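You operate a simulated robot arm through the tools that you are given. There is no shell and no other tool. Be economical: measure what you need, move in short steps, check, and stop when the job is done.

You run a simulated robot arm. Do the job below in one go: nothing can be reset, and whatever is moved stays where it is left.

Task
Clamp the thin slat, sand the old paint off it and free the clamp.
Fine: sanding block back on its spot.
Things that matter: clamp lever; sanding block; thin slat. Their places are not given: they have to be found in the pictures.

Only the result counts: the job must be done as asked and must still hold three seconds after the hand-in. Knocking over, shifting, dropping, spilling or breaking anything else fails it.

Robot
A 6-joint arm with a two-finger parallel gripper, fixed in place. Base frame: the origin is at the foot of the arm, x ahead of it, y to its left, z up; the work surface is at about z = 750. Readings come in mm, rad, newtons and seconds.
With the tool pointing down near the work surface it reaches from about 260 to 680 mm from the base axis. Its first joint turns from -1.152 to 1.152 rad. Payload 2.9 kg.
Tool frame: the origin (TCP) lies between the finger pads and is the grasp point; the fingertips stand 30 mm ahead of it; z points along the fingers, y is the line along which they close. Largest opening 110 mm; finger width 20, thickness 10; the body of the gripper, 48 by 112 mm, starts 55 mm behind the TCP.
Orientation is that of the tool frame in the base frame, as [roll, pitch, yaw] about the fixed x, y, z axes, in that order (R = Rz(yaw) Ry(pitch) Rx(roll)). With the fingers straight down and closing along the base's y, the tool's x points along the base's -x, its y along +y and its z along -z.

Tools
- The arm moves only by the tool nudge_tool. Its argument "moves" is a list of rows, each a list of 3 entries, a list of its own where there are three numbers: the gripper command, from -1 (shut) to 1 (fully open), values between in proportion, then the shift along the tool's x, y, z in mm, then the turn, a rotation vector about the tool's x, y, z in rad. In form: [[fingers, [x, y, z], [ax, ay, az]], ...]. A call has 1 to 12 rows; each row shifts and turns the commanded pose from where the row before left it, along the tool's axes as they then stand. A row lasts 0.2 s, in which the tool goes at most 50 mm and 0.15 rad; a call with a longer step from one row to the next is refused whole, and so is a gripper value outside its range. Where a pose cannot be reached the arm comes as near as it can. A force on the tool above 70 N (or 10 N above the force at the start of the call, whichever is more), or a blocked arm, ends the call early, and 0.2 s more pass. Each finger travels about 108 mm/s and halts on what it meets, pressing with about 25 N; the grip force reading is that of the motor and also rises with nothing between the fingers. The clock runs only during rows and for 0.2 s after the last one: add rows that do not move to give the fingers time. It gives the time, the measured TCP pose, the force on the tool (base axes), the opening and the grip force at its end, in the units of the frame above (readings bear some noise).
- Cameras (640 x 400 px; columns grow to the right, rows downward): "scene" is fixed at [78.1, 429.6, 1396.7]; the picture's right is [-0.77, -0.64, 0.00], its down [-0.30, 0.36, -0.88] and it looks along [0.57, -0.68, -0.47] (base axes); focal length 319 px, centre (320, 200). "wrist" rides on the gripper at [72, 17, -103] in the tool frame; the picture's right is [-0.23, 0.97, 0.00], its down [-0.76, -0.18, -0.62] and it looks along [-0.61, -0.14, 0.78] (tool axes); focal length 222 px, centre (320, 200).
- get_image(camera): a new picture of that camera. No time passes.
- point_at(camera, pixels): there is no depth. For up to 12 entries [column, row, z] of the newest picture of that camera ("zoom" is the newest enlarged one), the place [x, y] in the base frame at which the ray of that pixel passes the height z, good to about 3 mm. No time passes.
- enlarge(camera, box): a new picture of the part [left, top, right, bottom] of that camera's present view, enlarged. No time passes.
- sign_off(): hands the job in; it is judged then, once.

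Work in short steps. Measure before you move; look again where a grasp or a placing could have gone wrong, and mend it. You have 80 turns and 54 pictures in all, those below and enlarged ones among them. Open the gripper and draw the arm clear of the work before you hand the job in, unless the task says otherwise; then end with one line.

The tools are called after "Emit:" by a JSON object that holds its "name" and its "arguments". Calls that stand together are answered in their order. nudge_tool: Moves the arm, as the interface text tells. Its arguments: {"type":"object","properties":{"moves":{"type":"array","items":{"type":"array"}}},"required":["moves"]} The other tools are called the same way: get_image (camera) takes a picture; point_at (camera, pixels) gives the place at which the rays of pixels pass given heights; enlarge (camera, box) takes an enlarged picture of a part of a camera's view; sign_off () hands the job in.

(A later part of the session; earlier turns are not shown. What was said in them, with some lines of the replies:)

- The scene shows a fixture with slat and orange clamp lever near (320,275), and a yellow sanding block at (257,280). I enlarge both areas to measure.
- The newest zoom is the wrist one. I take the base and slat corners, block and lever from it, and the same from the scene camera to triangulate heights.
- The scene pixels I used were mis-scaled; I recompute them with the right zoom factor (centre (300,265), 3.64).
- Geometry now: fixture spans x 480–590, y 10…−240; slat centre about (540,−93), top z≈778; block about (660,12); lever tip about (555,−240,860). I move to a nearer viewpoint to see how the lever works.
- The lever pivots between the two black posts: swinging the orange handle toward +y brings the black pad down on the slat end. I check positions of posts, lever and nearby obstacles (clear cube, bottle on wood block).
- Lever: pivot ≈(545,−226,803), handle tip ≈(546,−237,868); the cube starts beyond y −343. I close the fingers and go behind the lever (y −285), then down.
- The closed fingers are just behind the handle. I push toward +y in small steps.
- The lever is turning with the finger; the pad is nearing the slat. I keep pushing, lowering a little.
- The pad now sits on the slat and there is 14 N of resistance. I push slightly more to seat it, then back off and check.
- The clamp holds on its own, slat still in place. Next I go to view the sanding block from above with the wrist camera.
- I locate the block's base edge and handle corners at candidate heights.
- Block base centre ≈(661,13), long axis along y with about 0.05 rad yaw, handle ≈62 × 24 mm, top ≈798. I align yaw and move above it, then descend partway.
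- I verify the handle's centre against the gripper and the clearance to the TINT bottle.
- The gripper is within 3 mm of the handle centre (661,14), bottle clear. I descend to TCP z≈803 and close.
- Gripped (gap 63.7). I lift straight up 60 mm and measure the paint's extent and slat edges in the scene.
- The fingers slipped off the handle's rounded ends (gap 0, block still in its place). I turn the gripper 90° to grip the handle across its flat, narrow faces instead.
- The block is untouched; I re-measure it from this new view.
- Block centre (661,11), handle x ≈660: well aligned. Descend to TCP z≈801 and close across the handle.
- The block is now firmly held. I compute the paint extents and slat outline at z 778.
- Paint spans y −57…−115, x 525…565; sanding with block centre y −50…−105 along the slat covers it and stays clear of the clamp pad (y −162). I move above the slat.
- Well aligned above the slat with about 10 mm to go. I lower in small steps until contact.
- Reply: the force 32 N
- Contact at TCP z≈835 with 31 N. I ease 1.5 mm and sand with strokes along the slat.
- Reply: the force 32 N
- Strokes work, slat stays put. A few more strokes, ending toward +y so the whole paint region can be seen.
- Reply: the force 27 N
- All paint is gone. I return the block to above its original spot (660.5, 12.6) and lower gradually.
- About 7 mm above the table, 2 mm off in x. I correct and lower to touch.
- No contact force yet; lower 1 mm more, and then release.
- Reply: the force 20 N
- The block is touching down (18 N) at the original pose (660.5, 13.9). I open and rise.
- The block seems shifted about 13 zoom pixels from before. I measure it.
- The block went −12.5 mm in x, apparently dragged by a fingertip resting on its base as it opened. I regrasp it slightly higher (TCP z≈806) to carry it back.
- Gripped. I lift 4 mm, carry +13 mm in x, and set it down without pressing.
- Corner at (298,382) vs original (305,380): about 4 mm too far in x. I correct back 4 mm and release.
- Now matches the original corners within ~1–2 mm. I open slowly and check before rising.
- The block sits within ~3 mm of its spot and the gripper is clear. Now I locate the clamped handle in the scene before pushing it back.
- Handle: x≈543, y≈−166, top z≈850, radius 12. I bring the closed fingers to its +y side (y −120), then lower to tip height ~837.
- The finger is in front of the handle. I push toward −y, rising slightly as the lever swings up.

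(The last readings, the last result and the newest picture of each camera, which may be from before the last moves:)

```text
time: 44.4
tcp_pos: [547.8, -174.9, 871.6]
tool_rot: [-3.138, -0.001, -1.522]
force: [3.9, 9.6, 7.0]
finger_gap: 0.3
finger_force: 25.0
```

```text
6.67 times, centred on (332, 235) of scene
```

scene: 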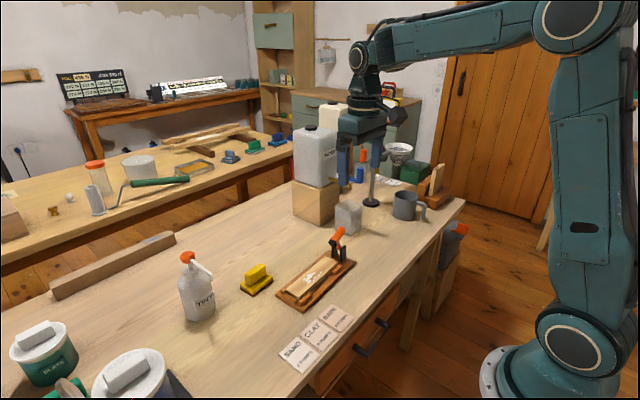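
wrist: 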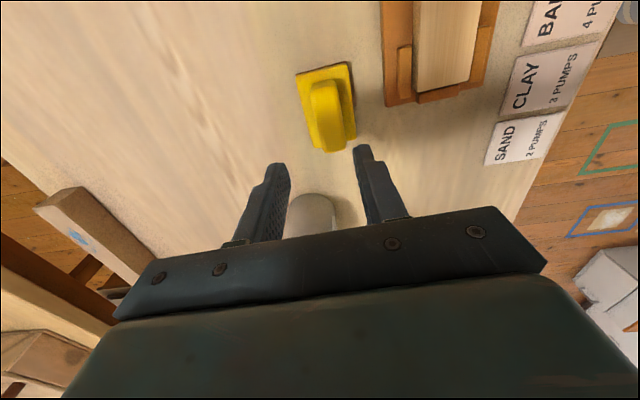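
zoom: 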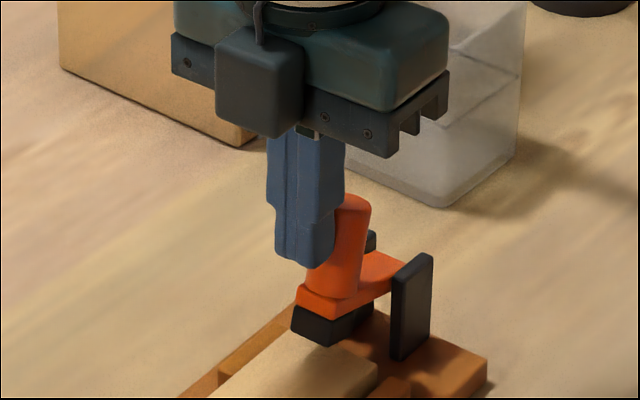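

The pad has lifted and the lever is swinging open. I continue, rising more.

Emit:
{"name": "nudge_tool", "arguments": {"moves": [[-1, [7, 0, -3], [0, 0, 0]], [-1, [7, 0, -4], [0, 0, 0]], [-1, [7, 0, -4], [0, 0, 0]], [-1, [7, 0, -4], [0, 0, 0]], [-1, [7, 0, -3], [0, 0, 0]], [-1, [0, 0, 0], [0, 0, 0]]]}}

Emit:
{"name": "enlarge", "arguments": {"camera": "scene", "box": [284, 205, 380, 265]}}

```text
time: 45.8
tcp_pos: [548.5, -211.4, 890.0]
tool_rot: [-3.14, 0.0, -1.524]
force: [2.8, 2.0, 10.7]
finger_gap: 0.1
finger_force: 24.6
```

```text
6.67 times, centred on (332, 235) of scene
```

zoom: 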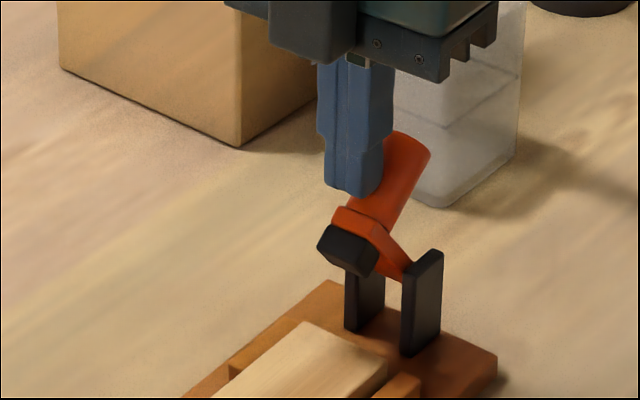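

The lever is nearly at its original open angle. A small further push, then rise clear.

Emit:
{"name": "nudge_tool", "arguments": {"moves": [[-1, [6, 0, -2], [0, 0, 0]], [-1, [6, 0, -1], [0, 0, 0]], [-1, [0, 0, 0], [0, 0, 0]]]}}

Emit:
{"name": "nudge_tool", "arguments": {"moves": [[-1, [0, 0, -25], [0, 0, 0]], [-1, [0, 0, -45], [0, 0, 0]], [0.5, [-45, 30, -30], [0, 0, 0]], [1, [-45, 40, 0], [0, 0, 0]], [1, [-10, 40, 0], [0, 0, 0]], [1, [0, 0, 0], [0, 0, 0]]]}}

Emit:
{"name": "enlarge", "arguments": {"camera": "scene", "box": [216, 205, 376, 315]}}

Emit:
{"name": "get_image", "arguments": {"camera": "scene"}}

```text
time: 46.6
tcp_pos: [548.7, -221.3, 892.7]
tool_rot: [3.139, 0.001, -1.522]
force: [1.0, 9.9, 9.9]
finger_gap: 0.0
finger_force: 24.7
```

```text
refused: row 3 steps farther than a row can; nothing moved
```

```text
3.64 times, centred on (296, 260) of scene
```

zoom: 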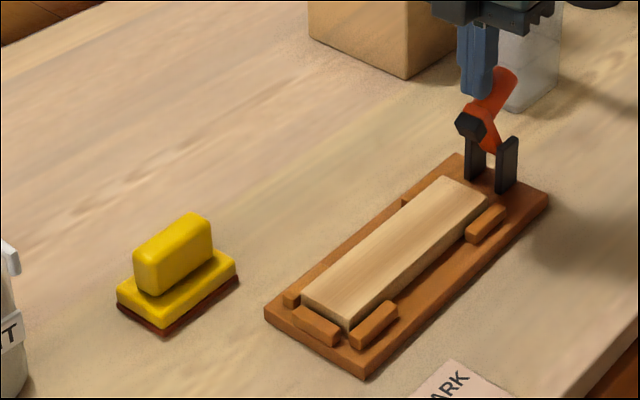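

```text
17 pictures are left
```

scene: 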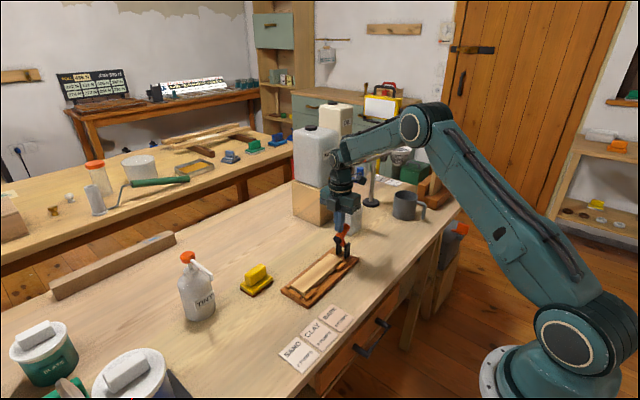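

The lever is back at its open angle, resisting at about 10 N; the retreat was refused for a too-long step. I redo it in shorter steps: up first, then toward the base.

Emit:
{"name": "nudge_tool", "arguments": {"moves": [[-1, [0, 0, -25], [0, 0, 0]], [-1, [0, 0, -45], [0, 0, 0]], [-1, [0, 0, -30], [0, 0, 0]], [0.5, [-30, 30, 0], [0, 0, 0]], [1, [-30, 30, 0], [0, 0, 0]], [1, [-30, 30, 0], [0, 0, 0]], [1, [0, 0, 0], [0, 0, 0]], [1, [0, 0, 0], [0, 0, 0]]]}}

Emit:
{"name": "enlarge", "arguments": {"camera": "scene", "box": [220, 210, 380, 320]}}

```text
time: 48.4
tcp_pos: [452.9, -133.8, 988.4]
tool_rot: [3.141, 0.0, -1.521]
force: [-0.6, -0.6, -0.2]
finger_gap: 110.2
finger_force: 0.0
```

```text
3.64 times, centred on (300, 265) of scene
```

zoom: 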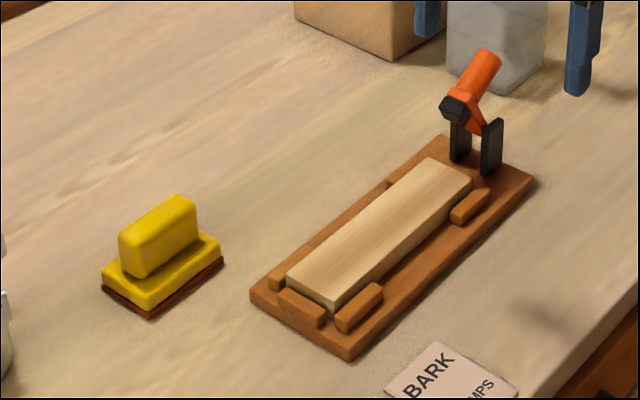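

Compared with the first picture, the whole fixture has slid: left corner then full-pixel (275.8,294.7), now about (280.8,291.1). I measure how far.

Emit:
{"name": "point_at", "arguments": {"camera": "zoom", "pixels": [[250, 295, 762], [347, 360, 762], [535, 178, 762], [444, 135, 762], [232, 308, 762], [333, 377, 762], [520, 185, 762], [430, 145, 762], [490, 55, 868]]}}

Emit:
{"name": "get_image", "arguments": {"camera": "wrist"}}

```text
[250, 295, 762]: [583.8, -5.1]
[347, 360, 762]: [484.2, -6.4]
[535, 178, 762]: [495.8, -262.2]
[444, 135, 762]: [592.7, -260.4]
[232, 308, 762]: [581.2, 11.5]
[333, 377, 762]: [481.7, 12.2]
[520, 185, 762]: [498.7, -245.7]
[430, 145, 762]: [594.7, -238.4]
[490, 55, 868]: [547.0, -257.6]
```

```text
15 pictures are left
```

wrist: 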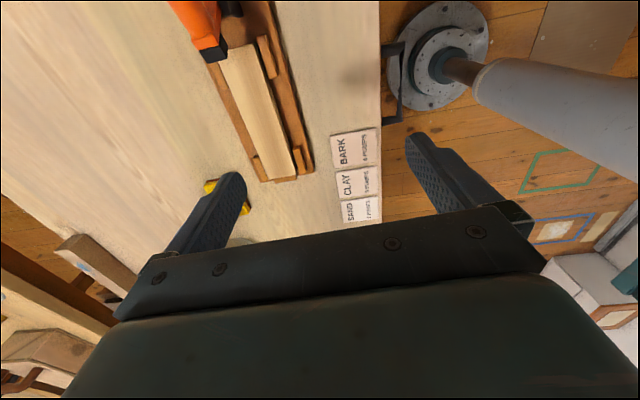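

The fixture slid about 17 mm in −y. I will push it back with both fingertips straddling its −y end, hand tilted so the body clears the lever; first I check what stands near there.

Emit:
{"name": "point_at", "arguments": {"camera": "scene", "pixels": [[371, 203, 750], [364, 204, 750], [371, 207, 750], [405, 220, 750], [396, 213, 750], [384, 180, 900], [371, 178, 850], [346, 235, 750], [349, 200, 820]]}}

Emit:
{"name": "enlarge", "arguments": {"camera": "scene", "box": [280, 120, 480, 245]}}

```text
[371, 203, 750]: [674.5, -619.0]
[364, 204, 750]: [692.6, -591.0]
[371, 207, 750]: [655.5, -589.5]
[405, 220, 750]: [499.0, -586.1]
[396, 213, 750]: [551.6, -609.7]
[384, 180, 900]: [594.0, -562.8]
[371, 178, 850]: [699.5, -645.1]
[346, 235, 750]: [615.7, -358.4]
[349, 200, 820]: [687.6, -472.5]
```

```text
3.20 times, centred on (380, 182) of scene
```

zoom: 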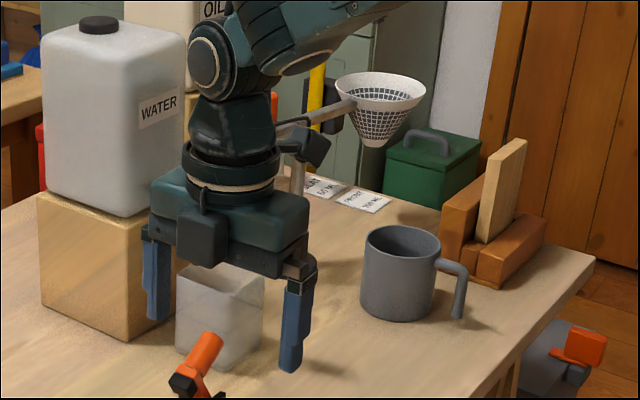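

Nearby objects are all beyond y −356. I move to above the −y end of the fixture, tilt the hand back 0.35 rad, and descend most of the way.

Emit:
{"name": "nudge_tool", "arguments": {"moves": [[0.27, [40, -21, 0], [0, 0, 0]], [0.27, [40, -21, 0], [0, 0, 0]], [0.27, [40, -21, 0], [0, 0, 0]], [0.27, [40.6, -20.2, 0], [0, 0, 0]], [0.27, [0, 0, 0], [0, -0.1167, 0]], [0.27, [0, 0, 0], [0, -0.1167, 0]], [0.27, [0, 0, 0], [0, -0.1167, 0]], [0.27, [13.7, 0, 37.6], [0, 0, 0]], [0.27, [13.7, 0, 37.6], [0, 0, 0]], [0.27, [10.3, 0, 28.2], [0, 0, 0]], [0.27, [0, 0, 0], [0, 0, 0]]]}}

Emit:
{"name": "enlarge", "arguments": {"camera": "scene", "box": [280, 165, 400, 265]}}

```text
time: 50.8
tcp_pos: [472.6, -326.5, 861.1]
tool_rot: [-3.14, 0.293, -1.521]
force: [0.0, 0.1, -0.4]
finger_gap: 70.0
finger_force: 0.1
out of reach, approached as far as the arm can: row 6, 7
```

```text
4.00 times, centred on (340, 215) of scene
```

zoom: 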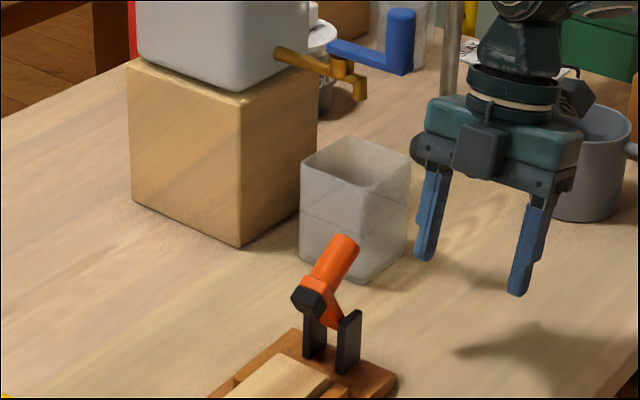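

The arm could not hold x with that tilt at height: it is at (472,−326,861) with tilt 0.29. I move toward (544,−290) at this height and see what is reachable.

Emit:
{"name": "nudge_tool", "arguments": {"moves": [[0.27, [-11, -24, 3.5], [0, 0, 0]], [0.27, [-11, -24, 3.5], [0, 0, 0]], [0.27, [-10, -24.8, 3.5], [0, 0, 0]], [0.27, [0, 0, 0], [0, 0, 0]]]}}

```text
time: 51.8
tcp_pos: [538.6, -291.2, 860.0]
tool_rot: [-3.141, 0.29, -1.522]
force: [-0.2, 0.9, -0.6]
finger_gap: 69.9
finger_force: 0.0
out of reach, approached as far as the arm can: row 3
```

Almost there. I descend to about z 800 where the reach is better.

Emit:
{"name": "nudge_tool", "arguments": {"moves": [[0.27, [8.7, 0, 28.7], [0, 0, 0]], [0.27, [8.7, 0, 28.7], [0, 0, 0]], [0.27, [0, -5, 0], [0, 0, 0]], [0.27, [0, 0, 0], [0, 0, 0]]]}}

Emit:
{"name": "enlarge", "arguments": {"camera": "scene", "box": [290, 195, 386, 265]}}

```text
time: 52.8
tcp_pos: [544.4, -291.8, 800.4]
tool_rot: [-3.141, 0.291, -1.522]
force: [0.2, 0.9, 0.2]
finger_gap: 70.0
finger_force: 0.0
```

```text
5.71 times, centred on (338, 230) of scene
```

zoom: 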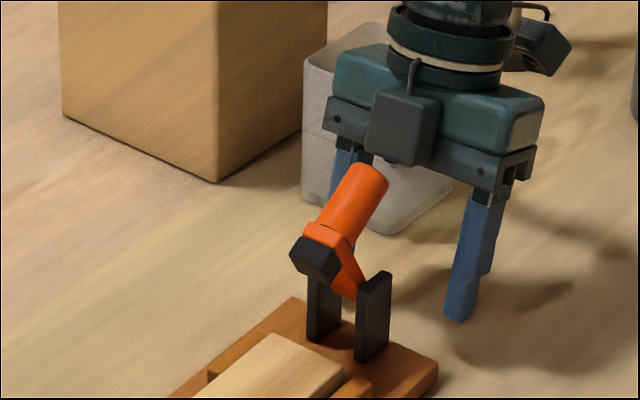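

A box on the hand's front would hit the handle if I pushed here, so I abandon this approach. Instead I will grip the slat's sides in mid-length and slide slat plus fixture +y against its end stop. First rise, untilt, and go up.

Emit:
{"name": "nudge_tool", "arguments": {"moves": [[0.27, [-8.7, 0, -28.7], [0, 0, 0]], [0.27, [-8.7, 0, -28.7], [0, 0, 0]], [0.27, [0, 0, 0], [0, 0.145, 0]], [0.27, [0, 0, 0], [0, 0.146, 0]], [0.27, [0, 0, -45], [0, 0, 0]], [0.27, [0, 0, -45], [0, 0, 0]], [0.27, [0, 0, 0], [0, 0, 0]]]}}

```text
time: 54.4
tcp_pos: [551.8, -297.3, 954.5]
tool_rot: [-3.141, 0.001, -1.523]
force: [-1.2, 1.1, 0.6]
finger_gap: 70.0
finger_force: 0.0
out of reach, approached as far as the arm can: row 2, 4
```

Now I move over the slat's middle at this safe height and look.

Emit:
{"name": "nudge_tool", "arguments": {"moves": [[0.27, [-40, 0, 0], [0, 0, 0]], [0.27, [-40, 0, 0], [0, 0, 0]], [0.27, [-40, 0, 0], [0, 0, 0]], [0.27, [-40, 0, 0], [0, 0, 0]], [0.27, [-37, 1, 0], [0, 0, 0]], [0.27, [0, 0, 50], [0, 0, 0]], [0.27, [0, 0, 30], [0, 0, 0]], [0.27, [0, 0, 0], [0, 0, 0]]]}}

Emit:
{"name": "enlarge", "arguments": {"camera": "scene", "box": [260, 225, 372, 305]}}

Emit:
{"name": "get_image", "arguments": {"camera": "wrist"}}

```text
time: 56.2
tcp_pos: [616.5, -129.2, 893.1]
tool_rot: [-3.14, 0.001, -1.522]
force: [0.2, -0.1, -0.6]
finger_gap: 69.9
finger_force: 0.1
out of reach, approached as far as the arm can: row 1, 2, 3, 4, 5, 6
```

```text
5.00 times, centred on (316, 265) of scene
```

zoom: 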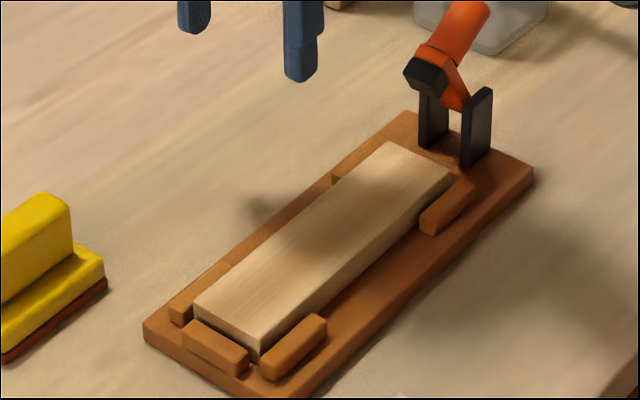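

```text
10 pictures are left
```

wrist: 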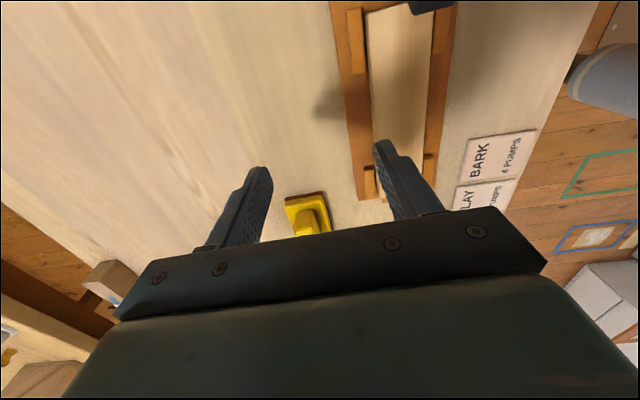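

The arm is at (616.5,−129,893). I measure the slat's and rails' present positions.

Emit:
{"name": "point_at", "arguments": {"camera": "zoom", "pixels": [[195, 303, 782], [258, 338, 782], [455, 178, 782], [388, 140, 782], [326, 322, 775], [422, 220, 775], [232, 268, 775], [336, 178, 775], [250, 350, 775], [144, 328, 762], [533, 168, 762]]}}

```text
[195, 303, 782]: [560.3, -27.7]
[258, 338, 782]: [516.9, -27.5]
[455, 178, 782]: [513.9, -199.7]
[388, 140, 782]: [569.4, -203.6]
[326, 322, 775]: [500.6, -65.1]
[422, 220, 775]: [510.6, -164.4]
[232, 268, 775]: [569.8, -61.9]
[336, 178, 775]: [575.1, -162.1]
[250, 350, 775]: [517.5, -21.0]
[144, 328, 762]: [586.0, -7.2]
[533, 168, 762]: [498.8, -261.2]
```

Slat centre now (541,−115), sides free between y −65 and −162. I move over it and descend with fingers straddling it.

Emit:
{"name": "nudge_tool", "arguments": {"moves": [[0.27, [-9, 37.4, 0], [0, 0, 0]], [0.27, [-8.8, 37.3, 0], [0, 0, 0]], [0.27, [0, 0, 40], [0, 0, 0]], [0.27, [0, 0, 0], [0, 0, 0]]]}}

Emit:
{"name": "enlarge", "arguments": {"camera": "scene", "box": [260, 225, 372, 305]}}

```text
time: 57.2
tcp_pos: [615.0, -129.2, 867.8]
tool_rot: [3.133, 0.005, -1.522]
force: [-0.8, -0.4, -0.1]
finger_gap: 69.9
finger_force: 0.0
out of reach, approached as far as the arm can: row 1, 2, 3
```

```text
5.00 times, centred on (316, 265) of scene
```

zoom: 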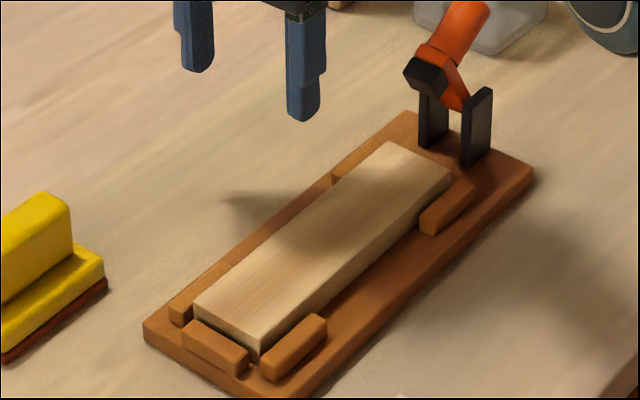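

Reachable earlier, but now refused — the arm seems to be in a different wrist configuration. I try backing up and inward to free it.

Emit:
{"name": "nudge_tool", "arguments": {"moves": [[0.27, [0, 0, -40], [0, 0, 0]], [0.27, [0, 0, -40], [0, 0, 0]], [0.27, [0, 20, -40], [0, 0, 0]], [0.27, [0, 40, 0], [0, 0, 0]], [0.27, [0, 40, 0], [0, 0, 0]], [0.27, [0, 0, 0], [0, 0, 0]]]}}

Emit:
{"name": "get_image", "arguments": {"camera": "scene"}}

```text
time: 58.6
tcp_pos: [589.8, -152.9, 1011.1]
tool_rot: [3.141, 0.002, -1.524]
force: [0.0, 0.3, 0.2]
finger_gap: 70.1
finger_force: 0.1
out of reach, approached as far as the arm can: row 3, 4, 5
```

```text
8 pictures are left
```

scene: 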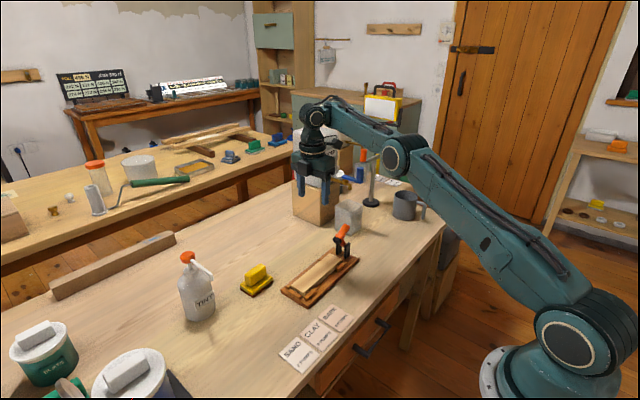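

The wrist looks to be against a joint limit. I turn the yaw back toward the starting orientation in place to see whether that frees it.

Emit:
{"name": "nudge_tool", "arguments": {"moves": [[0.27, [0, 0, 0], [0, 0, 0.14]], [0.27, [0, 0, 0], [0, 0, 0.14]], [0.27, [0, 0, 0], [0, 0, 0.14]], [0.27, [0, 0, 0], [0, 0, 0.14]], [0.27, [0, 0, 0], [0, 0, 0.14]], [0.27, [0, 0, 0], [0, 0, 0]]]}}

Emit:
{"name": "nudge_tool", "arguments": {"moves": [[0.27, [15, 15, 0], [0, 0, 0]], [0.27, [15, 15, 0], [0, 0, 0]], [0.27, [0, 0, 0], [0, 0, 0]]]}}

```text
time: 60.0
tcp_pos: [588.6, -154.4, 1011.6]
tool_rot: [3.141, 0.0, -2.224]
force: [-0.1, 0.4, -0.2]
finger_gap: 70.0
finger_force: 0.0
```

```text
time: 60.8
tcp_pos: [579.1, -169.0, 1025.3]
tool_rot: [3.139, 0.0, -2.222]
force: [-0.8, -0.2, 0.0]
finger_gap: 70.0
finger_force: 0.1
out of reach, approached as far as the arm can: row 1, 2
```

Yaw turns freely but moving inward is not reached. I probe by going up and inward toward the starting height, where the arm was first.

Emit:
{"name": "nudge_tool", "arguments": {"moves": [[0.27, [0, 0, -40], [0, 0, 0]], [0.27, [0, 0, -40], [0, 0, 0]], [0.27, [0, 0, -40], [0, 0, 0]], [0.27, [15, 20, 0], [0, 0, 0]], [0.27, [15, 20, 0], [0, 0, 0]], [0.27, [0, 0, 0], [0, 0, 0]]]}}

Emit:
{"name": "get_image", "arguments": {"camera": "scene"}}

```text
time: 62.2
tcp_pos: [525.9, -167.8, 1144.4]
tool_rot: [3.141, 0.001, -2.221]
force: [-0.9, -0.5, -0.3]
finger_gap: 70.1
finger_force: 0.1
```

```text
7 pictures are left
```

scene: 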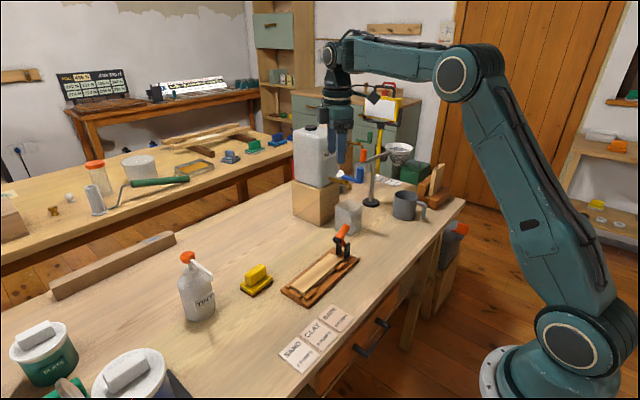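

The arm is free again, in its normal posture. I restore the yaw, move over the slat centre and descend to ~z 875.

Emit:
{"name": "nudge_tool", "arguments": {"moves": [[0.27, [0, 0, 0], [0, 0, -0.14]], [0.27, [0, 0, 0], [0, 0, -0.14]], [0.27, [0, 0, 0], [0, 0, -0.14]], [0.27, [0, 0, 0], [0, 0, -0.14]], [0.27, [0, 0, 0], [0, 0, -0.14]], [0.27, [-26, -9, 0], [0, 0, 0]], [0.27, [-26, -8.6, 0], [0, 0, 0]], [0.27, [0, 0, 45], [0, 0, 0]], [0.27, [0, 0, 45], [0, 0, 0]], [0.27, [0, 0, 45], [0, 0, 0]], [0.27, [0, 0, 45], [0, 0, 0]], [0.27, [0, 0, 45], [0, 0, 0]]]}}

```text
time: 64.8
tcp_pos: [542.4, -115.6, 916.8]
tool_rot: [3.141, 0.001, -1.521]
force: [0.6, 0.6, 0.5]
finger_gap: 69.6
finger_force: 0.1
```

All reached. I descend further so the fingertips flank the slat (TCP z ≈ 799), and check.

Emit:
{"name": "nudge_tool", "arguments": {"moves": [[0.27, [0, 1, 40], [0, 0, 0]], [0.27, [0, 0, 40], [0, 0, 0]], [0.27, [0, 0, 25], [0, 0, 0]], [0.27, [0, 0, 10], [0, 0, 0]], [0.27, [0, 0, 3], [0, 0, 0]], [0.27, [0, 0, 0], [0, 0, 0]]]}}

Emit:
{"name": "enlarge", "arguments": {"camera": "scene", "box": [260, 225, 372, 305]}}

```text
time: 66.2
tcp_pos: [542.9, -115.7, 800.5]
tool_rot: [3.14, 0.0, -1.522]
force: [-0.2, 0.5, -0.1]
finger_gap: 69.6
finger_force: 0.0
```

```text
5.00 times, centred on (316, 265) of scene
```

zoom: 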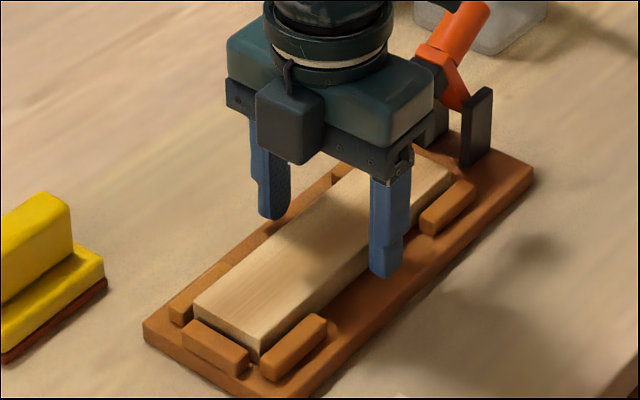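

Fingers flank the slat properly. I grip it and slide it +y 20 mm in small steps, without lifting.

Emit:
{"name": "nudge_tool", "arguments": {"moves": [[-0.3, [0, 0, 0], [0, 0, 0]], [-0.3, [0, 0, 0], [0, 0, 0]], [-0.3, [0, 0, 0], [0, 0, 0]], [-0.3, [-4, 0, 0], [0, 0, 0]], [-0.3, [-4, 0, 0], [0, 0, 0]], [-0.3, [-4, 0, 0], [0, 0, 0]], [-0.3, [-4, 0, 0], [0, 0, 0]], [-0.3, [-4, 0, 0], [0, 0, 0]], [-0.3, [0, 0, 0], [0, 0, 0]]]}}

Emit:
{"name": "enlarge", "arguments": {"camera": "scene", "box": [220, 210, 380, 320]}}

```text
time: 68.2
tcp_pos: [541.6, -96.1, 801.4]
tool_rot: [-3.139, 0.001, -1.523]
force: [0.1, -9.1, 1.2]
finger_gap: 46.9
finger_force: 25.0
```

```text
3.64 times, centred on (300, 265) of scene
```

zoom: 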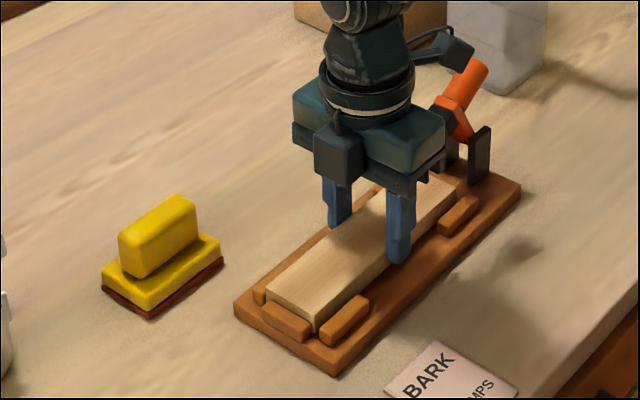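

The fixture is back to within ~2 mm of its original corners ((234,306) vs (232,308)). A 2 mm finish, then I open and rise straight up.

Emit:
{"name": "nudge_tool", "arguments": {"moves": [[-0.3, [-2, 0, 0], [0, 0, 0]], [-0.3, [0, 0, 0], [0, 0, 0]], [0.1, [0, 0, 0], [0, 0, 0]], [0.27, [0, 0, 0], [0, 0, 0]], [0.27, [0, 0, -20], [0, 0, 0]], [0.27, [0, 0, -40], [0, 0, 0]], [0.27, [0, 0, -45], [0, 0, 0]], [0.27, [0, 30, -35], [0, 0, 0]], [0.6, [0, 40, 0], [0, 0, 0]], [1, [0, 40, 0], [0, 0, 0]], [1, [0, 0, 0], [0, 0, 0]]]}}

Emit:
{"name": "enlarge", "arguments": {"camera": "scene", "box": [220, 210, 380, 320]}}

Emit:
{"name": "get_image", "arguments": {"camera": "scene"}}

```text
time: 70.6
tcp_pos: [433.5, -98.9, 942.2]
tool_rot: [-3.141, 0.001, -1.521]
force: [0.0, 0.2, 0.0]
finger_gap: 110.1
finger_force: 0.0
```

```text
3.64 times, centred on (300, 265) of scene
```

zoom: 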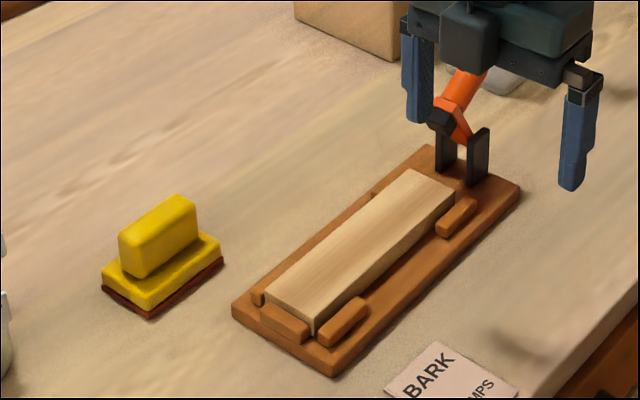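

```text
3 pictures are left
```

scene: 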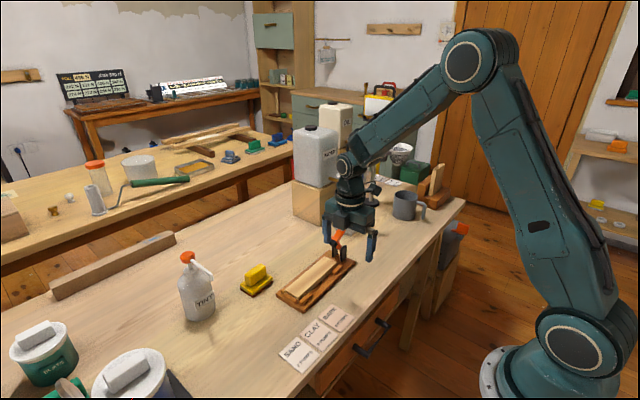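

The fixture, the slat and the sanding block all match their original pixels. The paint is gone, the lever is open, and the gripper is open and clear, so I hand in.

Emit:
{"name": "sign_off", "arguments": {}}

```text
The job is handed in.
```

I clamped the slat, sanded the paint off, opened the clamp lever again and put the sanding block back within about 3 mm of its spot; the clamp base slid about 17 mm as I opened the lever, and I moved it back to within about 2 mm of its original place before handing in.
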